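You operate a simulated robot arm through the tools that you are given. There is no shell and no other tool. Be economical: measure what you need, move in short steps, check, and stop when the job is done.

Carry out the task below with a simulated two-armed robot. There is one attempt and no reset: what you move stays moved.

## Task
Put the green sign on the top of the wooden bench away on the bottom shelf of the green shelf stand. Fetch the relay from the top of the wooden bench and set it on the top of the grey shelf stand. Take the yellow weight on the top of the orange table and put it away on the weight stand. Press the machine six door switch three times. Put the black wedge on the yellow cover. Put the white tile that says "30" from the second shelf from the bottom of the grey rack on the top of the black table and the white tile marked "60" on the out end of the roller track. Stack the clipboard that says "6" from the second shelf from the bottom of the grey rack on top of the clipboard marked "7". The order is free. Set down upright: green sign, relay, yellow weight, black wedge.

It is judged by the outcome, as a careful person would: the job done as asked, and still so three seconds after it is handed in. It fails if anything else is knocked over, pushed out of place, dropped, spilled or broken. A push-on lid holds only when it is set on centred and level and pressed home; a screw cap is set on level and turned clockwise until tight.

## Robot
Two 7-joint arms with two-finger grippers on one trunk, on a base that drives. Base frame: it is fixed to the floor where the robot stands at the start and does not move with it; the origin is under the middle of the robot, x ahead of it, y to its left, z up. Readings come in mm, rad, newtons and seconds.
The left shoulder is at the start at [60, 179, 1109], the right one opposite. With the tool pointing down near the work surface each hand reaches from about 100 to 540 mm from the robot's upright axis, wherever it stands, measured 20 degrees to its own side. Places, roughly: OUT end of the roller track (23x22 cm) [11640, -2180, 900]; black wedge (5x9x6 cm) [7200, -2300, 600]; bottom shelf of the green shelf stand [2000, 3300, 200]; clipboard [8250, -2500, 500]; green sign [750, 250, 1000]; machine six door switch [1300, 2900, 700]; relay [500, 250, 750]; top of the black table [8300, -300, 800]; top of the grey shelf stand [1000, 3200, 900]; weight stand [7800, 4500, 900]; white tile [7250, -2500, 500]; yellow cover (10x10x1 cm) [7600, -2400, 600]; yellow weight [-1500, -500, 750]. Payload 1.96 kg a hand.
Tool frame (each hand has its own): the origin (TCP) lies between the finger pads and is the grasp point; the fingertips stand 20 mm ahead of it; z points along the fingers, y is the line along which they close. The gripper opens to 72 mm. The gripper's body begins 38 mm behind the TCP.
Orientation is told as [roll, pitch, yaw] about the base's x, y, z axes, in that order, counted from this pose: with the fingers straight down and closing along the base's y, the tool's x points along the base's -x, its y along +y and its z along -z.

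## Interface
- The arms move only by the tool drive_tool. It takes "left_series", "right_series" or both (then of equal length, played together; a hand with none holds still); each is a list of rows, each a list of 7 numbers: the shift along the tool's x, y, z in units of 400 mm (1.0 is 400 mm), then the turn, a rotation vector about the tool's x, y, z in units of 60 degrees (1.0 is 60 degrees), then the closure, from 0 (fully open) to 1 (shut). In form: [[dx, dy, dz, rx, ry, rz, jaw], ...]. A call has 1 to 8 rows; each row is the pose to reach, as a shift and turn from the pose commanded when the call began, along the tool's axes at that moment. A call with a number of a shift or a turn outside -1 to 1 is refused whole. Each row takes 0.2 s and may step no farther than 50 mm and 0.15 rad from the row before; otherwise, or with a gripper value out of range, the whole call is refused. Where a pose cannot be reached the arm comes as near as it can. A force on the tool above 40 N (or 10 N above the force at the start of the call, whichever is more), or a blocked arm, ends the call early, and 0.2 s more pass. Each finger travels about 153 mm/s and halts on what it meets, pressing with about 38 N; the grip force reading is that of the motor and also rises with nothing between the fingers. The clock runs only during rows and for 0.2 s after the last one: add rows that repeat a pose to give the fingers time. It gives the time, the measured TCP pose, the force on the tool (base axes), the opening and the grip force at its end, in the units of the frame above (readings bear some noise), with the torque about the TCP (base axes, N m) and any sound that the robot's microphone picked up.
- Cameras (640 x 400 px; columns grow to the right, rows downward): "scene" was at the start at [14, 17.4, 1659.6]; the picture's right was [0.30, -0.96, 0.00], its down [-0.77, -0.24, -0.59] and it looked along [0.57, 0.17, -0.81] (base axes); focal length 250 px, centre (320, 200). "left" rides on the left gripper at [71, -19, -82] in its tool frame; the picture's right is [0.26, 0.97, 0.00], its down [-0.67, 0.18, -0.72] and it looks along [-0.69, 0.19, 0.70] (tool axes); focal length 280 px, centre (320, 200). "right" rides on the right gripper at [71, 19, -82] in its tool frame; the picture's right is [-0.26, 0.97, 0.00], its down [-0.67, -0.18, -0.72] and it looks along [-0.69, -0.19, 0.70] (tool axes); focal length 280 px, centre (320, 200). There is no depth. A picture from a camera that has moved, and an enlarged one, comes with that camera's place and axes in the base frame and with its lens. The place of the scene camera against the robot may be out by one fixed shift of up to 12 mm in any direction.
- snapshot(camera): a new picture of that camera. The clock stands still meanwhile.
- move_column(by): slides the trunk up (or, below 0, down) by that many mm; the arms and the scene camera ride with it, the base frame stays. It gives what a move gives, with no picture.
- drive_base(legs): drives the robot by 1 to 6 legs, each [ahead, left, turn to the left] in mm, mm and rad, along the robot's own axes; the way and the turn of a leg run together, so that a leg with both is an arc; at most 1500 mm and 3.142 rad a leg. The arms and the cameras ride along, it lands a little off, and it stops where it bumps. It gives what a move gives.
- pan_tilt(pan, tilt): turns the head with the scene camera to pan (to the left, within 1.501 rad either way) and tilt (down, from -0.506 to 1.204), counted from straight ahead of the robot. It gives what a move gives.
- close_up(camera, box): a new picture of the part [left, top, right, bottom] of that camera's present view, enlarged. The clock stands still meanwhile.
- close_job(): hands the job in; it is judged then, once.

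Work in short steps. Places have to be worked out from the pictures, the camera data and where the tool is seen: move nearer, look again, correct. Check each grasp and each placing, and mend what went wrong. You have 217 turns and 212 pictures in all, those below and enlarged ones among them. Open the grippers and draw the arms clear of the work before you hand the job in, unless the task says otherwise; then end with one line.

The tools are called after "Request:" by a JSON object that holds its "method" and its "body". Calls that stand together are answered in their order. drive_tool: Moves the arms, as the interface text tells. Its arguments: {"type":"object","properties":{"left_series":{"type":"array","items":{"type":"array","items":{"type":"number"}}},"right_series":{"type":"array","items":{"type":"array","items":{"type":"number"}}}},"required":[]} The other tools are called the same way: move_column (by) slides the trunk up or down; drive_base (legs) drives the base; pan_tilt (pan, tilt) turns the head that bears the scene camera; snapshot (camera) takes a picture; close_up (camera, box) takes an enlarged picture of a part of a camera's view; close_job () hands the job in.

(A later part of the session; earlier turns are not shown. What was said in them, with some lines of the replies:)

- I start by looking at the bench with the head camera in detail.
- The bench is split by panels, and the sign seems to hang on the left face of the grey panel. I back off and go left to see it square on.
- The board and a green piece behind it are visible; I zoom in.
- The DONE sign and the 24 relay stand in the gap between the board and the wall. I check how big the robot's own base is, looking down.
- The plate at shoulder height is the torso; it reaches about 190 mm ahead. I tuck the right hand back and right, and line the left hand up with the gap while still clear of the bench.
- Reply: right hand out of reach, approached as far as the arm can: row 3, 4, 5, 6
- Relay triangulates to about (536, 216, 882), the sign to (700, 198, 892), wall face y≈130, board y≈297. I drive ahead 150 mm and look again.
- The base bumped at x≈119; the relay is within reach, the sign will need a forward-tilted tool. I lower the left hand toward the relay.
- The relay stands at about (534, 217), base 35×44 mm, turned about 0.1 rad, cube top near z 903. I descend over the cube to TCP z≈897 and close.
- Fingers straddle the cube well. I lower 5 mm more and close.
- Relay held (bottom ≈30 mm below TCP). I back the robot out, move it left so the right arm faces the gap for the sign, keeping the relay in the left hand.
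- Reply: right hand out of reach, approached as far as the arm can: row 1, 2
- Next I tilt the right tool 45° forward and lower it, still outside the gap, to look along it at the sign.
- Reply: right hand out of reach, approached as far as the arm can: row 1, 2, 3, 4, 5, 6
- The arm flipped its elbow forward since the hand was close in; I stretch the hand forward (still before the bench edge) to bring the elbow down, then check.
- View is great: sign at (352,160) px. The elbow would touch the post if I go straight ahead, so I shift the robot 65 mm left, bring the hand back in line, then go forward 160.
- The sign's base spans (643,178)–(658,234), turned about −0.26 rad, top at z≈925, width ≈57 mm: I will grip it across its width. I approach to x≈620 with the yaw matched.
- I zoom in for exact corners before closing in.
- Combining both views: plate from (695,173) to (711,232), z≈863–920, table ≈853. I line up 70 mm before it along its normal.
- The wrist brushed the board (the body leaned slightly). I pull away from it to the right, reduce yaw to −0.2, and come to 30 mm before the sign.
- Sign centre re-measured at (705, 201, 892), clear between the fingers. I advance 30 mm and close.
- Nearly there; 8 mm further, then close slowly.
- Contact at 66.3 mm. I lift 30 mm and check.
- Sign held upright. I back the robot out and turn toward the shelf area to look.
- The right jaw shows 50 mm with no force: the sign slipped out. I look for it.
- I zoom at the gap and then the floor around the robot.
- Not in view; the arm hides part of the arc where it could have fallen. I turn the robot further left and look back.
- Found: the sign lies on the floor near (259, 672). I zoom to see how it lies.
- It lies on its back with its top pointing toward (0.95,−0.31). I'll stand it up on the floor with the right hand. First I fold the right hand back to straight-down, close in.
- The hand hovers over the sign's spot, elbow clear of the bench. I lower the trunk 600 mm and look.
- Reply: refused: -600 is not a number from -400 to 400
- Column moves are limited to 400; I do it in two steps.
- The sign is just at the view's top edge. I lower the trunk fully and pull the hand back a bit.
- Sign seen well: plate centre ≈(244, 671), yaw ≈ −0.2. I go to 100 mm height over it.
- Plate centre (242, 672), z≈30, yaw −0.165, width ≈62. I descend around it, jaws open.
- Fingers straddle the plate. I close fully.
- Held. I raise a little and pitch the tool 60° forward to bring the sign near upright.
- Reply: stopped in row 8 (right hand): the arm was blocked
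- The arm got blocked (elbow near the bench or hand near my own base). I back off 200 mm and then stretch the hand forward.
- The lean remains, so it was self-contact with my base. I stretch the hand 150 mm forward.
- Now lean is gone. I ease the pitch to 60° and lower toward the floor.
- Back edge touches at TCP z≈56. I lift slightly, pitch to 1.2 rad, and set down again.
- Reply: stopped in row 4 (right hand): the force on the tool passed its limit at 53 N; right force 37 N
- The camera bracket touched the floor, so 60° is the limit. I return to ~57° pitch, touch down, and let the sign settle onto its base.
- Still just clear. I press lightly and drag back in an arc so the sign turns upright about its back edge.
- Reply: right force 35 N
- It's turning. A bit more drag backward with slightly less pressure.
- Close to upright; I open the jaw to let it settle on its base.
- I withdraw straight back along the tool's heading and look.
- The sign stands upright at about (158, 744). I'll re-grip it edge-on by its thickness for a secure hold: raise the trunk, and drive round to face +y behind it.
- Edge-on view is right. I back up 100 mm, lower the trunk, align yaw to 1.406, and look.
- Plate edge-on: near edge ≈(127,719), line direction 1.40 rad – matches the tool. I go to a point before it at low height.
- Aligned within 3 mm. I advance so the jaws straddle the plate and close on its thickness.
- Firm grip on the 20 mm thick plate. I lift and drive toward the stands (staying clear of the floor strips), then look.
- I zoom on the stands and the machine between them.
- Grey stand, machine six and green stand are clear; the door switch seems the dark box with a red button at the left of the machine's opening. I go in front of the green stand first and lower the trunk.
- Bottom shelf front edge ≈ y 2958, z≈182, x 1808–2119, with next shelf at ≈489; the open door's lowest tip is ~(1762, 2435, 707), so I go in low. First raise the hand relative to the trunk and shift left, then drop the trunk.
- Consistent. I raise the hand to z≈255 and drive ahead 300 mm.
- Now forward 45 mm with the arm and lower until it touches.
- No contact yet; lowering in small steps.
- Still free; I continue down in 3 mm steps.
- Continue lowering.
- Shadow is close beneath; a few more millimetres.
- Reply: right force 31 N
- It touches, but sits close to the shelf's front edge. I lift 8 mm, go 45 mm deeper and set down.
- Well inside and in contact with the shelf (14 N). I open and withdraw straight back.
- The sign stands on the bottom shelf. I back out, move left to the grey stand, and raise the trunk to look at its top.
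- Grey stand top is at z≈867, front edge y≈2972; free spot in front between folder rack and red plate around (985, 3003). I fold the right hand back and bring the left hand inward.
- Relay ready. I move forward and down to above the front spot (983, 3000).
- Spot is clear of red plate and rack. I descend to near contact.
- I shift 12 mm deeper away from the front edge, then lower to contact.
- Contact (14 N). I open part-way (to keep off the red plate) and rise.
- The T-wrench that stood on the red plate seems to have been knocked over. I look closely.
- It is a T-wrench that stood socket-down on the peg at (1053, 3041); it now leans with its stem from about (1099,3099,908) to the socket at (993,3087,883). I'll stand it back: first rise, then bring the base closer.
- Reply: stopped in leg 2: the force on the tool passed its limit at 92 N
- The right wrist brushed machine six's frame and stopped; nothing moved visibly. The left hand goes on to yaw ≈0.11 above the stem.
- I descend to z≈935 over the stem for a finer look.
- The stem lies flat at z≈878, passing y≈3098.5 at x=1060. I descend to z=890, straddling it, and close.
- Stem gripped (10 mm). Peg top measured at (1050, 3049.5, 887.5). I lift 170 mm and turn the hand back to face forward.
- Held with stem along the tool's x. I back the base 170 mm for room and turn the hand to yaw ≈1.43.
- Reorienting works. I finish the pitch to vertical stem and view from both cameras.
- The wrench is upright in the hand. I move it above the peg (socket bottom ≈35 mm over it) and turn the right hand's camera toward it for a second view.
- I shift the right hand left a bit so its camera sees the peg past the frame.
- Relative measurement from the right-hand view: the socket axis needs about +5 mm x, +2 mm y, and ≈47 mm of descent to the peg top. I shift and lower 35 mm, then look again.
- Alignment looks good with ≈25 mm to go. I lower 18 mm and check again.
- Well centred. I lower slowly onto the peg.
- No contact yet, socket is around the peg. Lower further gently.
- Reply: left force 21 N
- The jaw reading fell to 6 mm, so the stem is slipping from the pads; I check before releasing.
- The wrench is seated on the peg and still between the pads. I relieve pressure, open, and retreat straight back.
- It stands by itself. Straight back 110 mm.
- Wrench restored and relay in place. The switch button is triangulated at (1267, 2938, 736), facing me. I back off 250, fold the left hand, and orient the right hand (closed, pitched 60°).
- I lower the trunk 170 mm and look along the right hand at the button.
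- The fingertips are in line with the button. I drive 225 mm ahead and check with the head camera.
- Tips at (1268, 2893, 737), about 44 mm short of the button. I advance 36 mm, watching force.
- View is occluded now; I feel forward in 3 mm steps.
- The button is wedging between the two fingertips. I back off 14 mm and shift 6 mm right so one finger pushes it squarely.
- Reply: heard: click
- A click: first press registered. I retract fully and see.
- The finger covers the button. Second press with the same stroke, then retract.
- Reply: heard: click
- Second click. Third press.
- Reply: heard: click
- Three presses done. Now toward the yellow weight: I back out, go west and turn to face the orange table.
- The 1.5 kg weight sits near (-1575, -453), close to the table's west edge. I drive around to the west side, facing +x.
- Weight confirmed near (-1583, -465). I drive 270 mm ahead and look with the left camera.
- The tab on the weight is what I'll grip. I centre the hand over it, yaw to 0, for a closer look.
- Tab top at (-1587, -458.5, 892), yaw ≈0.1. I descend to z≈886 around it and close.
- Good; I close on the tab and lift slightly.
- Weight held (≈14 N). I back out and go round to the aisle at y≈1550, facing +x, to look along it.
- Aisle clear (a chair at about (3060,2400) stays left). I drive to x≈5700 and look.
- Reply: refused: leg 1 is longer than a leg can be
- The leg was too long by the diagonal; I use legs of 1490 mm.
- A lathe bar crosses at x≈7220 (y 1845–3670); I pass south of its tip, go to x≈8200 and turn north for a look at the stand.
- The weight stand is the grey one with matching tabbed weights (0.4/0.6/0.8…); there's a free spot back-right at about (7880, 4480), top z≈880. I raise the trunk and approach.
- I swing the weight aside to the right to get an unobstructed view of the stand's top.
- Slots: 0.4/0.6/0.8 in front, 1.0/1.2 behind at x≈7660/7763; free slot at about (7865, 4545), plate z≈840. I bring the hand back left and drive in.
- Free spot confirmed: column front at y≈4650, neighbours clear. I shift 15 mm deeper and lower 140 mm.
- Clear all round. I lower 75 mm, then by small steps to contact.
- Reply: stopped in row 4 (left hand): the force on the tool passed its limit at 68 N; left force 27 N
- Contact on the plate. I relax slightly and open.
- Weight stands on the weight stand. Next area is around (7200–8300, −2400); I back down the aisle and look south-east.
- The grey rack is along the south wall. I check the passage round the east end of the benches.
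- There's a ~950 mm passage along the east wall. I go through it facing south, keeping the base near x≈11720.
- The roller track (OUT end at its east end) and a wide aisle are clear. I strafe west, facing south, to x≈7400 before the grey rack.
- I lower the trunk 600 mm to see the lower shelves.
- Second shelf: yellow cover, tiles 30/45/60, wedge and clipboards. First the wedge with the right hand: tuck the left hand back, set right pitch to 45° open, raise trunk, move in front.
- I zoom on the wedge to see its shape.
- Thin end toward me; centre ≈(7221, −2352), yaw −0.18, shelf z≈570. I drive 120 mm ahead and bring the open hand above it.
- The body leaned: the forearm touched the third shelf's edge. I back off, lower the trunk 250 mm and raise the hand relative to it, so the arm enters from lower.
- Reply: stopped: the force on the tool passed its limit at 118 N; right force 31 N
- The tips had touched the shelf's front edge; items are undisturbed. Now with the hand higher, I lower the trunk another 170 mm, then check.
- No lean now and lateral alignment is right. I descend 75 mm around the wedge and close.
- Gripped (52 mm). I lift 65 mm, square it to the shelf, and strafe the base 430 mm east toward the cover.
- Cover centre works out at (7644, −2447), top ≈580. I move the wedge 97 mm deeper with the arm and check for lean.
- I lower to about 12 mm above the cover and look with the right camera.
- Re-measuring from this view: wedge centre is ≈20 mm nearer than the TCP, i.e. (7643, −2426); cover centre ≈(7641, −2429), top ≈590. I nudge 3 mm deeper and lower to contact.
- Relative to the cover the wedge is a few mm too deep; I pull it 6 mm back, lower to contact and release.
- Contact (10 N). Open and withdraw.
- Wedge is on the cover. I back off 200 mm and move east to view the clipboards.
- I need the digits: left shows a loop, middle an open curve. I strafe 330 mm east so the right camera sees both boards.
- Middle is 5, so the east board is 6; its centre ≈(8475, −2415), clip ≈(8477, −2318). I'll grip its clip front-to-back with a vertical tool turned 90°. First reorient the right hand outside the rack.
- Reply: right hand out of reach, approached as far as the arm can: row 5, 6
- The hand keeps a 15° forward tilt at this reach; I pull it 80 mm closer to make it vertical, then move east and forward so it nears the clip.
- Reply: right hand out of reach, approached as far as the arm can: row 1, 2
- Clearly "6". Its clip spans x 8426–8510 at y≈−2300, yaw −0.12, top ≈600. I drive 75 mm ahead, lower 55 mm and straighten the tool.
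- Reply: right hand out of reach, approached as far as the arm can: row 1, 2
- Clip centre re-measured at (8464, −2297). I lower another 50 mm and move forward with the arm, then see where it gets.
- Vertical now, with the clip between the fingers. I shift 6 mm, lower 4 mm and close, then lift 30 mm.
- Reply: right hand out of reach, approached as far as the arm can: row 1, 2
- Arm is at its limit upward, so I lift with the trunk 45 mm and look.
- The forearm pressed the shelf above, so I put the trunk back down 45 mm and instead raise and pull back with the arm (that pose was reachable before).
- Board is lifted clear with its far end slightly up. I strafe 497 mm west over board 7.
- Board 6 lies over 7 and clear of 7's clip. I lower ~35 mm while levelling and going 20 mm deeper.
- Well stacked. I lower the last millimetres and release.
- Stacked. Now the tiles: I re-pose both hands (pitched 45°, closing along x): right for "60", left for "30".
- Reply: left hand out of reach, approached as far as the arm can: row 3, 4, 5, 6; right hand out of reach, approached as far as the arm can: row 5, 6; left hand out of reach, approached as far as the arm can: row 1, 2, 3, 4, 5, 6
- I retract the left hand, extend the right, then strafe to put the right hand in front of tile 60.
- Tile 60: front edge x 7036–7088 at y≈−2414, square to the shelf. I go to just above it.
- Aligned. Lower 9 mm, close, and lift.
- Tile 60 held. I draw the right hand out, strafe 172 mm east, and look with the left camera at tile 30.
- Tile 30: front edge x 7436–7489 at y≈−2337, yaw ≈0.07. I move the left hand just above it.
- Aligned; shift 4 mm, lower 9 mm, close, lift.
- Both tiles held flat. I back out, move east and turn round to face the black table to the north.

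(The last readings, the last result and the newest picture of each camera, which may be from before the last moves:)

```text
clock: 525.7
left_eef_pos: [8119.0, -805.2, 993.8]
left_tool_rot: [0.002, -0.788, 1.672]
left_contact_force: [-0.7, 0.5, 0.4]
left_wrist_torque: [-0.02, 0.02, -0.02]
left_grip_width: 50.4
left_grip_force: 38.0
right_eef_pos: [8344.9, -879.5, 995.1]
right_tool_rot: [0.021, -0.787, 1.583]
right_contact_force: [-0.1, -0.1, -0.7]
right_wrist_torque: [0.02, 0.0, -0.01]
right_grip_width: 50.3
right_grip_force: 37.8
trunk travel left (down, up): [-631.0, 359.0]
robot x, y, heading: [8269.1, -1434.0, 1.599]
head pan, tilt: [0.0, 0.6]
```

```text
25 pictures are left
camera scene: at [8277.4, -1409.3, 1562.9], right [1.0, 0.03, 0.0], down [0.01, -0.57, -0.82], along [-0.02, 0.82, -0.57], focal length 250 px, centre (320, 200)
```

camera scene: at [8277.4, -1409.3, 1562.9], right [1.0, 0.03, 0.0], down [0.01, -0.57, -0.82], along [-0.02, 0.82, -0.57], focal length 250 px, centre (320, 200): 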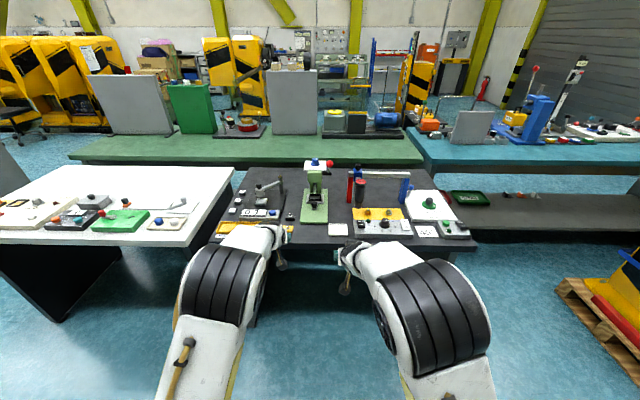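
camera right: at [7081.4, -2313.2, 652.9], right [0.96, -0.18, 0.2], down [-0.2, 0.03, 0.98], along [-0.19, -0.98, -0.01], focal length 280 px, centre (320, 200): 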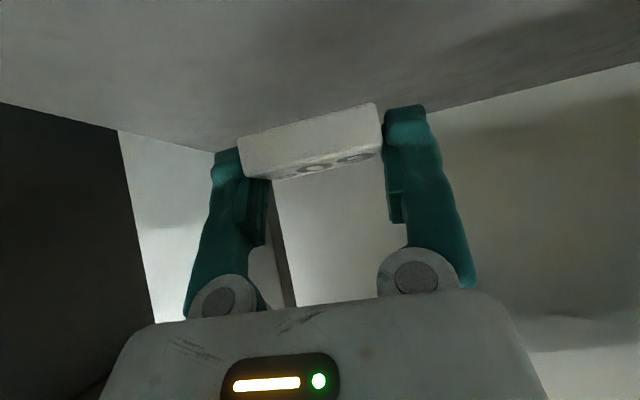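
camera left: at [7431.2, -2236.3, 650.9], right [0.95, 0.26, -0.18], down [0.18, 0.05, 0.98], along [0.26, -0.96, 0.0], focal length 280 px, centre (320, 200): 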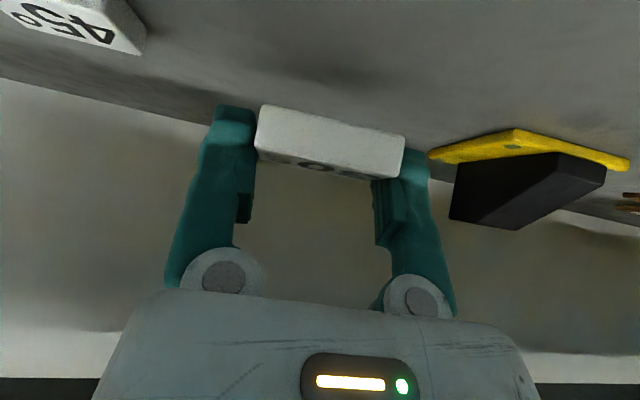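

Request:
{"method": "close_up", "body": {"camera": "scene", "box": [190, 150, 480, 270]}}

```text
2.21 times, centred on (335, 210) of scene
camera zoom: at [8277.4, -1409.3, 1562.9], right [1.0, 0.03, 0.0], down [0.01, -0.57, -0.82], along [-0.02, 0.82, -0.57], focal length 552 px, centre (287, 178)
```

zoom: 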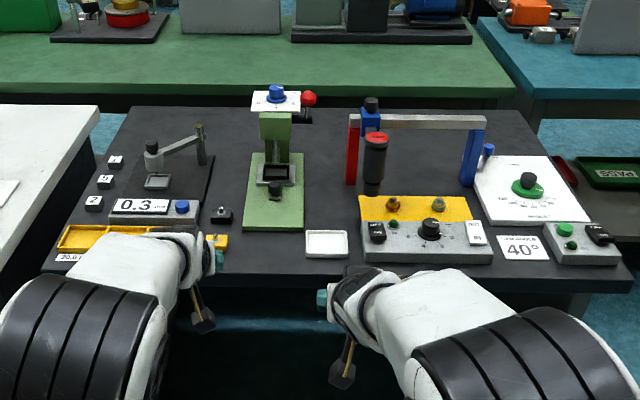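

Free front area on the black table is at about (8214, −590), z≈800. I bring the left hand over it and lower the trunk.

Request:
{"method": "drive_base", "body": {"legs": [[0, -95, -0.02], [203, 0, 0]]}}

Request:
{"method": "move_column", "body": {"by": -120}}

Request:
{"method": "snapshot", "body": {"camera": "left"}}

Request:
{"method": "close_up", "body": {"camera": "scene", "box": [180, 180, 400, 320]}}

```text
clock: 528.0
left_eef_pos: [8224.0, -599.7, 993.1]
left_tool_rot: [0.003, -0.788, 1.655]
left_contact_force: [1.0, 0.1, -1.3]
left_wrist_torque: [0.02, 0.0, -0.04]
left_grip_width: 50.3
left_grip_force: 37.9
right_eef_pos: [8448.8, -679.0, 994.0]
right_tool_rot: [0.022, -0.787, 1.566]
right_contact_force: [0.3, 0.3, -0.2]
right_wrist_torque: [-0.01, 0.04, -0.02]
right_grip_width: 50.4
right_grip_force: 38.0
trunk travel left (down, up): [-631.0, 359.0]
robot x, y, heading: [8369.3, -1232.7, 1.58]
head pan, tilt: [0.0, 0.6]
```

```text
clock: 529.5
left_eef_pos: [8225.5, -599.6, 874.2]
left_tool_rot: [0.0, -0.79, 1.652]
left_contact_force: [0.0, -0.7, -0.2]
left_wrist_torque: [0.0, -0.02, 0.0]
left_grip_width: 50.1
left_grip_force: 38.4
right_eef_pos: [8450.6, -679.5, 875.5]
right_tool_rot: [0.022, -0.786, 1.564]
right_contact_force: [-0.6, -0.4, -1.1]
right_wrist_torque: [0.01, 0.03, 0.0]
right_grip_width: 50.0
right_grip_force: 37.8
trunk travel left (down, up): [-511.0, 479.0]
robot x, y, heading: [8369.3, -1234.7, 1.576]
head pan, tilt: [0.0, 0.6]
```

```text
23 pictures are left
camera left: at [8254.2, -705.9, 881.1], right [-0.95, -0.26, -0.18], down [-0.18, -0.05, 0.98], along [-0.27, 0.96, 0.0], focal length 280 px, centre (320, 200)
```

left: 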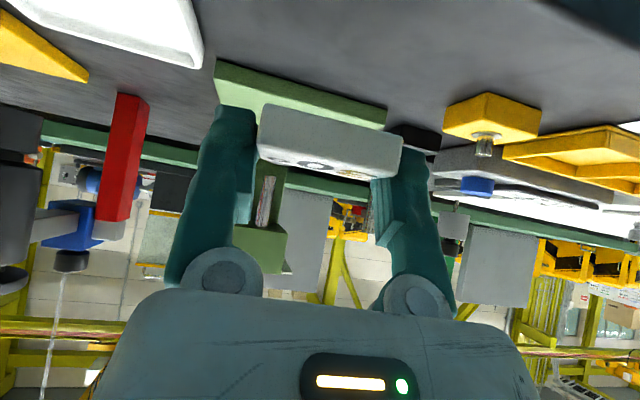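

```text
2.86 times, centred on (290, 250) of scene
camera zoom: at [8371.5, -1207.6, 1443.0], right [1.0, 0.01, 0.0], down [0.0, -0.56, -0.83], along [-0.01, 0.83, -0.56], focal length 715 px, centre (406, 57)
```

zoom: 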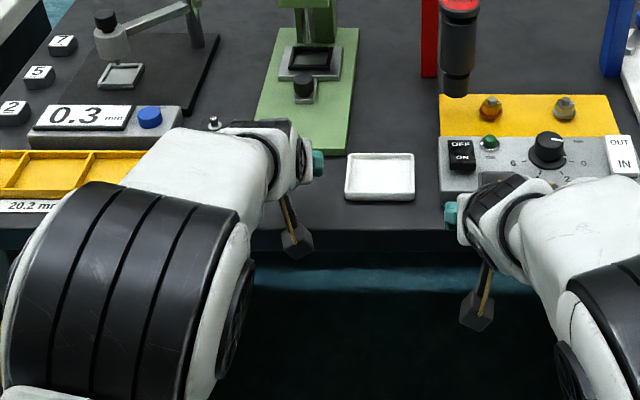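

Spot is free. I lower the left hand by arm: 45 mm, then feel down.

Request:
{"method": "drive_tool", "body": {"left_series": [[0.04, 0, 0.04, 0, 0, 0, 0.8], [0.08, 0, 0.08, 0, 0, 0, 0.8], [0.087, 0, 0.087, 0, 0, 0, 0.8], [0.094, 0, 0.094, 0, 0, 0, 0.8]]}}

Request:
{"method": "close_up", "body": {"camera": "left", "box": [160, 20, 480, 220]}}

```text
clock: 530.5
left_eef_pos: [8225.2, -599.7, 822.4]
left_tool_rot: [0.002, -0.792, 1.653]
left_contact_force: [-0.6, -0.3, 6.7]
left_wrist_torque: [-0.09, -0.04, -0.01]
left_grip_width: 50.4
left_grip_force: 37.7
right_eef_pos: [8450.3, -679.5, 876.1]
right_tool_rot: [0.023, -0.785, 1.563]
right_contact_force: [-0.5, -0.1, 0.0]
right_wrist_torque: [0.01, -0.01, 0.0]
right_grip_width: 50.2
right_grip_force: 37.9
trunk travel left (down, up): [-511.0, 479.0]
robot x, y, heading: [8371.5, -1233.4, 1.58]
head pan, tilt: [0.0, 0.6]
```

```text
2.00 times, centred on (320, 120) of left
camera zoom: at [8254.2, -705.6, 829.1], right [-0.95, -0.26, -0.19], down [-0.18, -0.05, 0.98], along [-0.27, 0.96, 0.0], focal length 561 px, centre (320, 360)
```

zoom: 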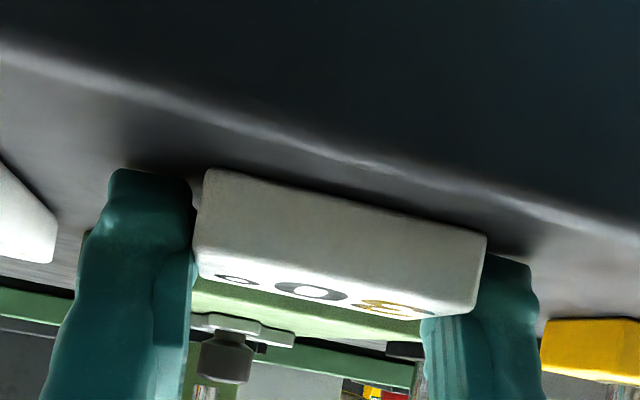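

Touching, but only ~25 mm from the edge; I lift 5 mm, go 30 mm deeper, set down and release.

Request:
{"method": "drive_tool", "body": {"left_series": [[-0.011, 0, -0.007, 0, 0, 0, 0.8], [-0.062, 0, 0.044, 0, 0, 0, 0.8], [-0.053, 0, 0.053, 0, 0, 0, 0.8], [-0.051, 0, 0.055, 0, 0, 0, 0.8], [-0.051, 0, 0.055, 0, 0, 0, 0.4], [-0.051, 0, 0.055, 0, 0, 0, 0.1], [-0.051, 0, 0.055, 0, 0, 0, 0.1]]}}

Request:
{"method": "drive_tool", "body": {"left_series": [[0, 0, -0.08, 0, 0, 0, 0.1], [0, 0, -0.18, 0, 0, 0, 0.1], [0, 0, -0.3, 0, 0, 0, 0.1]]}}

Request:
{"method": "snapshot", "body": {"camera": "left"}}

```text
clock: 532.1
left_eef_pos: [8222.3, -569.5, 818.6]
left_tool_rot: [0.0, -0.788, 1.653]
left_contact_force: [0.6, 1.0, -0.6]
left_wrist_torque: [0.01, 0.0, 0.0]
left_grip_width: 64.5
left_grip_force: 0.1
right_eef_pos: [8449.8, -679.1, 875.1]
right_tool_rot: [0.023, -0.786, 1.563]
right_contact_force: [0.0, -0.3, 0.4]
right_wrist_torque: [0.01, -0.03, -0.03]
right_grip_width: 50.4
right_grip_force: 38.1
trunk travel left (down, up): [-511.0, 479.0]
robot x, y, heading: [8371.7, -1231.5, 1.578]
head pan, tilt: [0.0, 0.6]
```

```text
clock: 533.0
left_eef_pos: [8230.9, -656.8, 902.7]
left_tool_rot: [0.001, -0.791, 1.654]
left_contact_force: [-0.4, -0.1, 0.4]
left_wrist_torque: [0.04, 0.01, 0.04]
left_grip_width: 65.1
left_grip_force: 0.0
right_eef_pos: [8450.0, -679.6, 876.0]
right_tool_rot: [0.022, -0.788, 1.563]
right_contact_force: [-0.7, -0.8, 0.2]
right_wrist_torque: [0.01, 0.03, -0.03]
right_grip_width: 50.5
right_grip_force: 37.7
trunk travel left (down, up): [-511.0, 479.0]
robot x, y, heading: [8366.4, -1231.2, 1.578]
head pan, tilt: [0.0, 0.6]
```

```text
20 pictures are left
camera left: at [8260.2, -761.6, 911.7], right [-0.95, -0.26, -0.18], down [-0.18, -0.05, 0.98], along [-0.27, 0.96, 0.0], focal length 280 px, centre (320, 200)
```

left: 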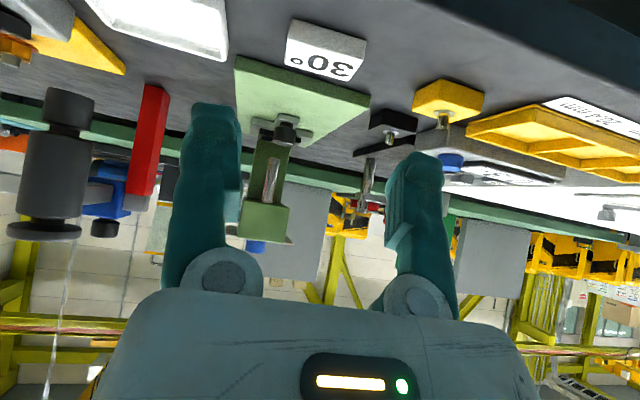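

Tile 30 is on the black table. Now to the roller track: raise, back off, turn south and strafe east to x≈11730.

Request:
{"method": "move_column", "body": {"by": 230}}

Request:
{"method": "drive_base", "body": {"legs": [[-200, 0, 0], [0, 0, -3.14], [0, 1480, 0], [0, 1480, 0], [0, 400, 0]]}}

Request:
{"method": "pan_tilt", "body": {"pan": -0.1, "tilt": 0.8}}

Request:
{"method": "snapshot", "body": {"camera": "scene"}}

```text
clock: 535.4
left_eef_pos: [8231.6, -655.0, 1133.2]
left_tool_rot: [0.001, -0.788, 1.653]
left_contact_force: [-0.2, 0.2, 1.2]
left_wrist_torque: [-0.03, 0.05, 0.01]
left_grip_width: 65.1
left_grip_force: 0.0
right_eef_pos: [8451.1, -679.1, 1105.3]
right_tool_rot: [0.022, -0.785, 1.565]
right_contact_force: [-0.3, -0.4, -0.2]
right_wrist_torque: [-0.04, -0.03, 0.0]
right_grip_width: 50.3
right_grip_force: 37.8
trunk travel left (down, up): [-741.0, 249.0]
robot x, y, heading: [8370.3, -1232.8, 1.581]
head pan, tilt: [0.0, 0.6]
```

```text
clock: 560.3
left_eef_pos: [11879.2, -1928.9, 1133.0]
left_tool_rot: [0.003, -0.788, -1.464]
left_contact_force: [-0.6, -0.2, 0.6]
left_wrist_torque: [0.01, 0.02, 0.0]
left_grip_width: 64.7
left_grip_force: 0.1
right_eef_pos: [11658.1, -1909.5, 1104.8]
right_tool_rot: [0.021, -0.787, -1.553]
right_contact_force: [0.0, 0.4, -0.8]
right_wrist_torque: [-0.03, -0.02, 0.02]
right_grip_width: 50.3
right_grip_force: 38.1
trunk travel left (down, up): [-741.0, 249.0]
robot x, y, heading: [11727.4, -1357.5, -1.539]
head pan, tilt: [0.0, 0.6]
```

```text
clock: 561.0
left_eef_pos: [11878.7, -1929.5, 1132.9]
left_tool_rot: [0.002, -0.789, -1.464]
left_contact_force: [0.1, 0.2, -0.4]
left_wrist_torque: [0.01, 0.0, 0.0]
left_grip_width: 65.0
left_grip_force: 0.1
right_eef_pos: [11658.6, -1911.7, 1105.3]
right_tool_rot: [0.022, -0.785, -1.553]
right_contact_force: [0.2, 0.1, -0.5]
right_wrist_torque: [0.02, 0.02, -0.02]
right_grip_width: 49.9
right_grip_force: 38.1
trunk travel left (down, up): [-741.0, 249.0]
robot x, y, heading: [11728.2, -1355.0, -1.538]
head pan, tilt: [-0.099, 0.799]
```

```text
19 pictures are left
camera scene: at [11723.6, -1380.9, 1656.1], right [-1.0, 0.07, 0.0], down [0.05, 0.71, -0.7], along [-0.05, -0.7, -0.72], focal length 250 px, centre (320, 200)
```

scene: 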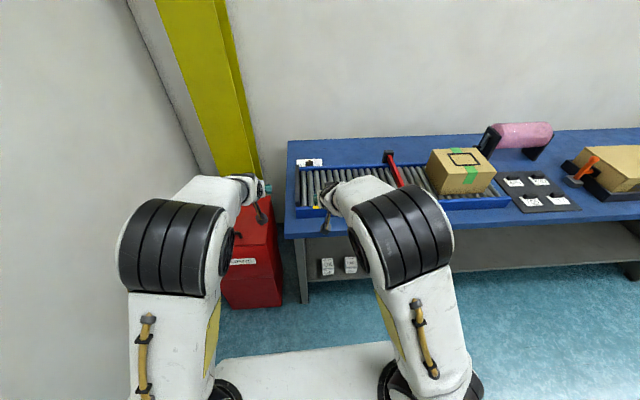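

Request:
{"method": "close_up", "body": {"camera": "scene", "box": [270, 130, 430, 250]}}

```text
3.33 times, centred on (350, 190) of scene
camera zoom: at [11723.6, -1380.9, 1656.1], right [-1.0, 0.07, 0.0], down [0.05, 0.71, -0.7], along [-0.05, -0.7, -0.72], focal length 834 px, centre (220, 233)
```

zoom: 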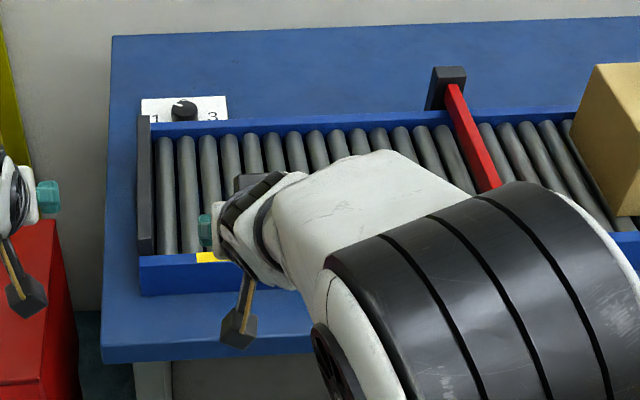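

OUT end rollers span x≈11530–11760, y≈−2090…−2310. I drive in, lower the trunk 130 mm, and look.

Request:
{"method": "drive_base", "body": {"legs": [[260, -20, -0.02]]}}

Request:
{"method": "move_column", "body": {"by": -130}}

Request:
{"method": "snapshot", "body": {"camera": "right"}}

Request:
{"method": "close_up", "body": {"camera": "scene", "box": [270, 170, 430, 290]}}

```text
clock: 562.9
left_eef_pos: [11851.3, -2196.7, 1132.7]
left_tool_rot: [0.001, -0.79, -1.486]
left_contact_force: [-0.6, -0.4, 0.2]
left_wrist_torque: [0.01, -0.01, 0.02]
left_grip_width: 64.9
left_grip_force: 0.0
right_eef_pos: [11632.0, -2171.3, 1104.7]
right_tool_rot: [0.021, -0.787, -1.574]
right_contact_force: [-0.4, 0.7, -0.5]
right_wrist_torque: [-0.02, 0.02, -0.03]
right_grip_width: 50.4
right_grip_force: 36.9
trunk travel left (down, up): [-741.0, 249.0]
robot x, y, heading: [11713.1, -1620.2, -1.56]
head pan, tilt: [-0.099, 0.799]
```

```text
clock: 564.5
left_eef_pos: [11851.7, -2195.3, 1002.2]
left_tool_rot: [0.001, -0.789, -1.484]
left_contact_force: [-1.1, -0.8, -0.2]
left_wrist_torque: [0.0, -0.01, 0.0]
left_grip_width: 64.7
left_grip_force: 0.0
right_eef_pos: [11631.8, -2170.1, 975.9]
right_tool_rot: [0.021, -0.783, -1.574]
right_contact_force: [-0.8, 0.4, -1.1]
right_wrist_torque: [0.01, -0.02, -0.01]
right_grip_width: 50.4
right_grip_force: 37.6
trunk travel left (down, up): [-611.0, 379.0]
robot x, y, heading: [11713.2, -1621.1, -1.564]
head pan, tilt: [-0.099, 0.799]
```

```text
17 pictures are left
camera right: at [11649.7, -2064.2, 983.1], right [0.96, -0.17, 0.2], down [-0.2, 0.03, 0.98], along [-0.18, -0.98, -0.01], focal length 280 px, centre (320, 200)
```

right: 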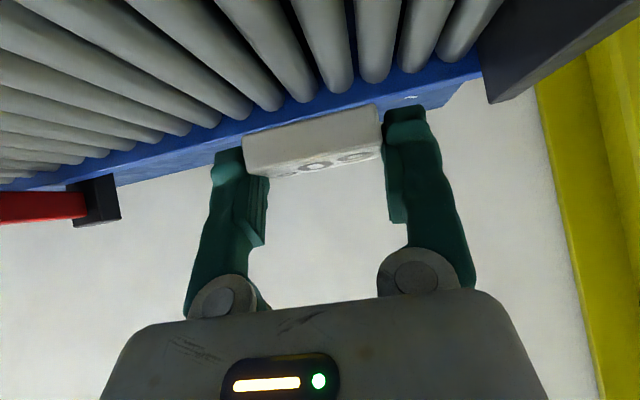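

```text
3.33 times, centred on (350, 230) of scene
camera zoom: at [11708.0, -1643.4, 1526.1], right [-1.0, 0.09, 0.0], down [0.06, 0.71, -0.7], along [-0.06, -0.69, -0.72], focal length 834 px, centre (220, 100)
```

zoom: 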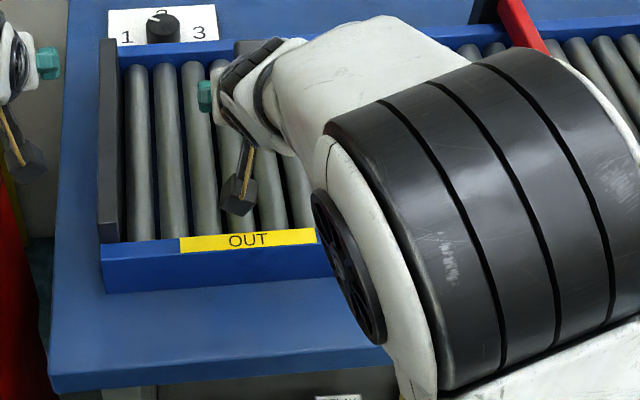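

Over the OUT rollers, square with them. I lower by arm, feeling for contact.

Request:
{"method": "drive_tool", "body": {"right_series": [[0.04, 0.015, 0.04, 0, 0, 0, 0.8], [0.07, 0.015, 0.07, 0, 0, 0, 0.8], [0.077, 0.015, 0.077, 0, 0, 0, 0.8], [0.084, 0.015, 0.084, 0, 0, 0, 0.8]]}}

Request:
{"method": "snapshot", "body": {"camera": "right"}}

```text
clock: 565.5
left_eef_pos: [11851.3, -2194.8, 1002.9]
left_tool_rot: [0.002, -0.788, -1.486]
left_contact_force: [-0.6, -0.3, 0.7]
left_wrist_torque: [0.0, -0.01, -0.01]
left_grip_width: 64.9
left_grip_force: 0.0
right_eef_pos: [11638.5, -2171.4, 928.5]
right_tool_rot: [0.022, -0.786, -1.577]
right_contact_force: [0.8, 0.3, -1.2]
right_wrist_torque: [-0.01, 0.03, -0.02]
right_grip_width: 50.6
right_grip_force: 37.9
trunk travel left (down, up): [-611.0, 379.0]
robot x, y, heading: [11712.9, -1616.2, -1.56]
head pan, tilt: [-0.099, 0.799]
```

```text
15 pictures are left
camera right: at [11656.6, -2064.0, 935.9], right [0.96, -0.17, 0.2], down [-0.2, 0.03, 0.98], along [-0.18, -0.98, -0.01], focal length 280 px, centre (320, 200)
```

right: 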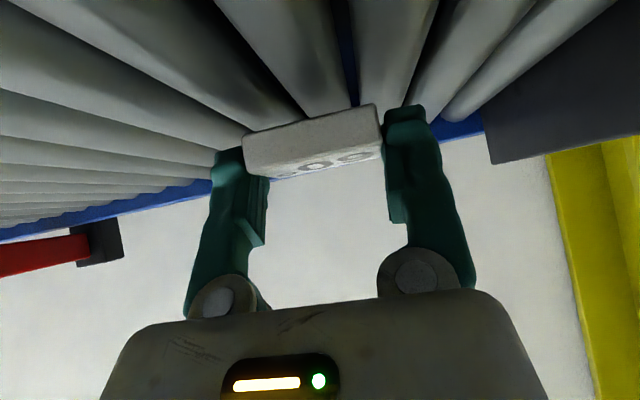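

Continuing down in 4 mm steps.

Request:
{"method": "drive_tool", "body": {"right_series": [[0.007, 0, 0.007, 0, 0, 0, 0.8], [0.014, 0, 0.014, 0, 0, 0, 0.8], [0.021, 0, 0.021, 0, 0, 0, 0.8]]}}

```text
clock: 566.2
left_eef_pos: [11850.8, -2194.9, 1004.4]
left_tool_rot: [0.003, -0.79, -1.485]
left_contact_force: [-1.0, 0.1, -0.1]
left_wrist_torque: [0.01, 0.06, -0.01]
left_grip_width: 64.8
left_grip_force: 0.1
right_eef_pos: [11639.2, -2171.1, 917.3]
right_tool_rot: [0.023, -0.789, -1.576]
right_contact_force: [-1.0, -0.1, 10.4]
right_wrist_torque: [0.07, 0.34, 0.05]
right_grip_width: 50.2
right_grip_force: 38.0
trunk travel left (down, up): [-611.0, 379.0]
robot x, y, heading: [11710.6, -1619.6, -1.559]
head pan, tilt: [-0.099, 0.799]
```

Contact (10 N). Open gently and withdraw.

Request:
{"method": "drive_tool", "body": {"right_series": [[-0.002, 0, -0.002, 0, 0, 0, 0.5], [-0.002, 0, -0.002, 0, 0, 0, 0.2], [-0.002, 0, -0.002, 0, 0, 0, 0.05], [-0.002, 0, -0.002, 0, 0, 0, 0.0], [-0.002, 0, -0.06, 0, 0, 0, 0.0], [-0.002, 0, -0.15, 0, 0, 0, 0.0], [-0.002, 0, -0.26, 0, 0, 0, 0.0]]}}

Request:
{"method": "snapshot", "body": {"camera": "right"}}

```text
clock: 567.9
left_eef_pos: [11851.7, -2194.0, 1005.1]
left_tool_rot: [0.003, -0.791, -1.485]
left_contact_force: [0.4, 0.7, 0.3]
left_wrist_torque: [-0.01, 0.02, 0.01]
left_grip_width: 64.4
left_grip_force: 0.1
right_eef_pos: [11636.6, -2096.2, 991.3]
right_tool_rot: [0.022, -0.784, -1.575]
right_contact_force: [-0.1, 0.4, -0.1]
right_wrist_torque: [0.01, 0.0, 0.02]
right_grip_width: 72.0
right_grip_force: 0.0
trunk travel left (down, up): [-611.0, 379.0]
robot x, y, heading: [11712.6, -1620.3, -1.555]
head pan, tilt: [-0.099, 0.799]
```

```text
14 pictures are left
camera right: at [11654.2, -1989.6, 998.6], right [0.96, -0.17, 0.2], down [-0.2, 0.03, 0.98], along [-0.18, -0.98, -0.01], focal length 280 px, centre (320, 200)
```

right: 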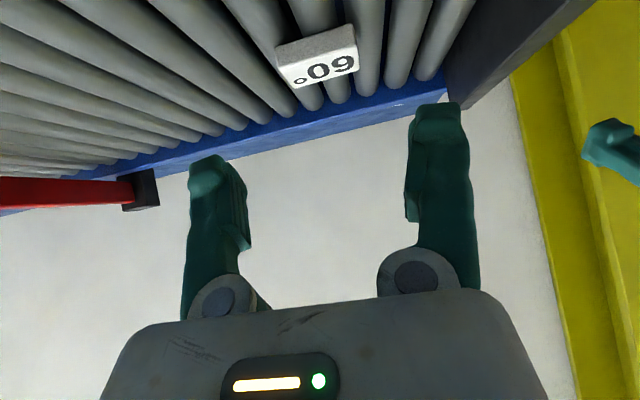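

Tile 60 lies on the OUT end. I back away to clear the work before handing in.

Request:
{"method": "drive_base", "body": {"legs": [[-350, 0, 0]]}}

Request:
{"method": "snapshot", "body": {"camera": "scene"}}

```text
clock: 570.1
left_eef_pos: [11849.3, -1845.0, 1003.1]
left_tool_rot: [0.003, -0.789, -1.485]
left_contact_force: [0.3, 1.0, 0.9]
left_wrist_torque: [-0.04, -0.01, -0.02]
left_grip_width: 64.8
left_grip_force: 0.0
right_eef_pos: [11634.3, -1747.6, 990.5]
right_tool_rot: [0.022, -0.786, -1.576]
right_contact_force: [-0.1, 0.2, 0.6]
right_wrist_torque: [0.03, 0.0, 0.0]
right_grip_width: 72.1
right_grip_force: 0.0
trunk travel left (down, up): [-611.0, 379.0]
robot x, y, heading: [11713.6, -1270.7, -1.559]
head pan, tilt: [-0.099, 0.799]
```

```text
13 pictures are left
camera scene: at [11704.6, -1292.2, 1526.1], right [-1.0, 0.09, 0.0], down [0.06, 0.71, -0.7], along [-0.06, -0.69, -0.72], focal length 250 px, centre (320, 200)
```

scene: 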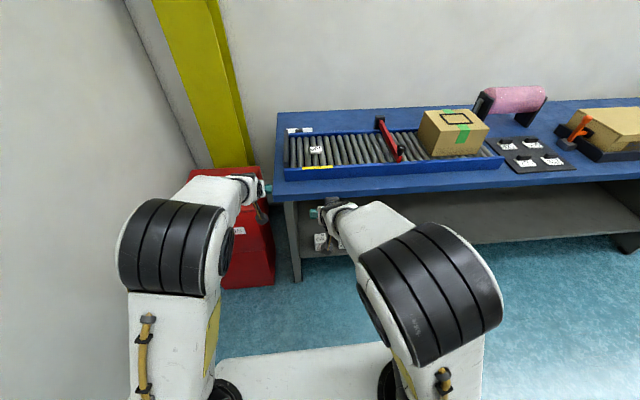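

The tile rests on the OUT end, and both grippers are open and clear. I hand the job in.

Request:
{"method": "close_job", "body": {}}

```text
The job is handed in.
```

All the moves and the three switch presses are done and the job is handed in, with two mishaps I put right: the green sign fell to the floor on the way and was stood up again, and the red T-wrench on the grey stand was knocked over and put back on its peg.
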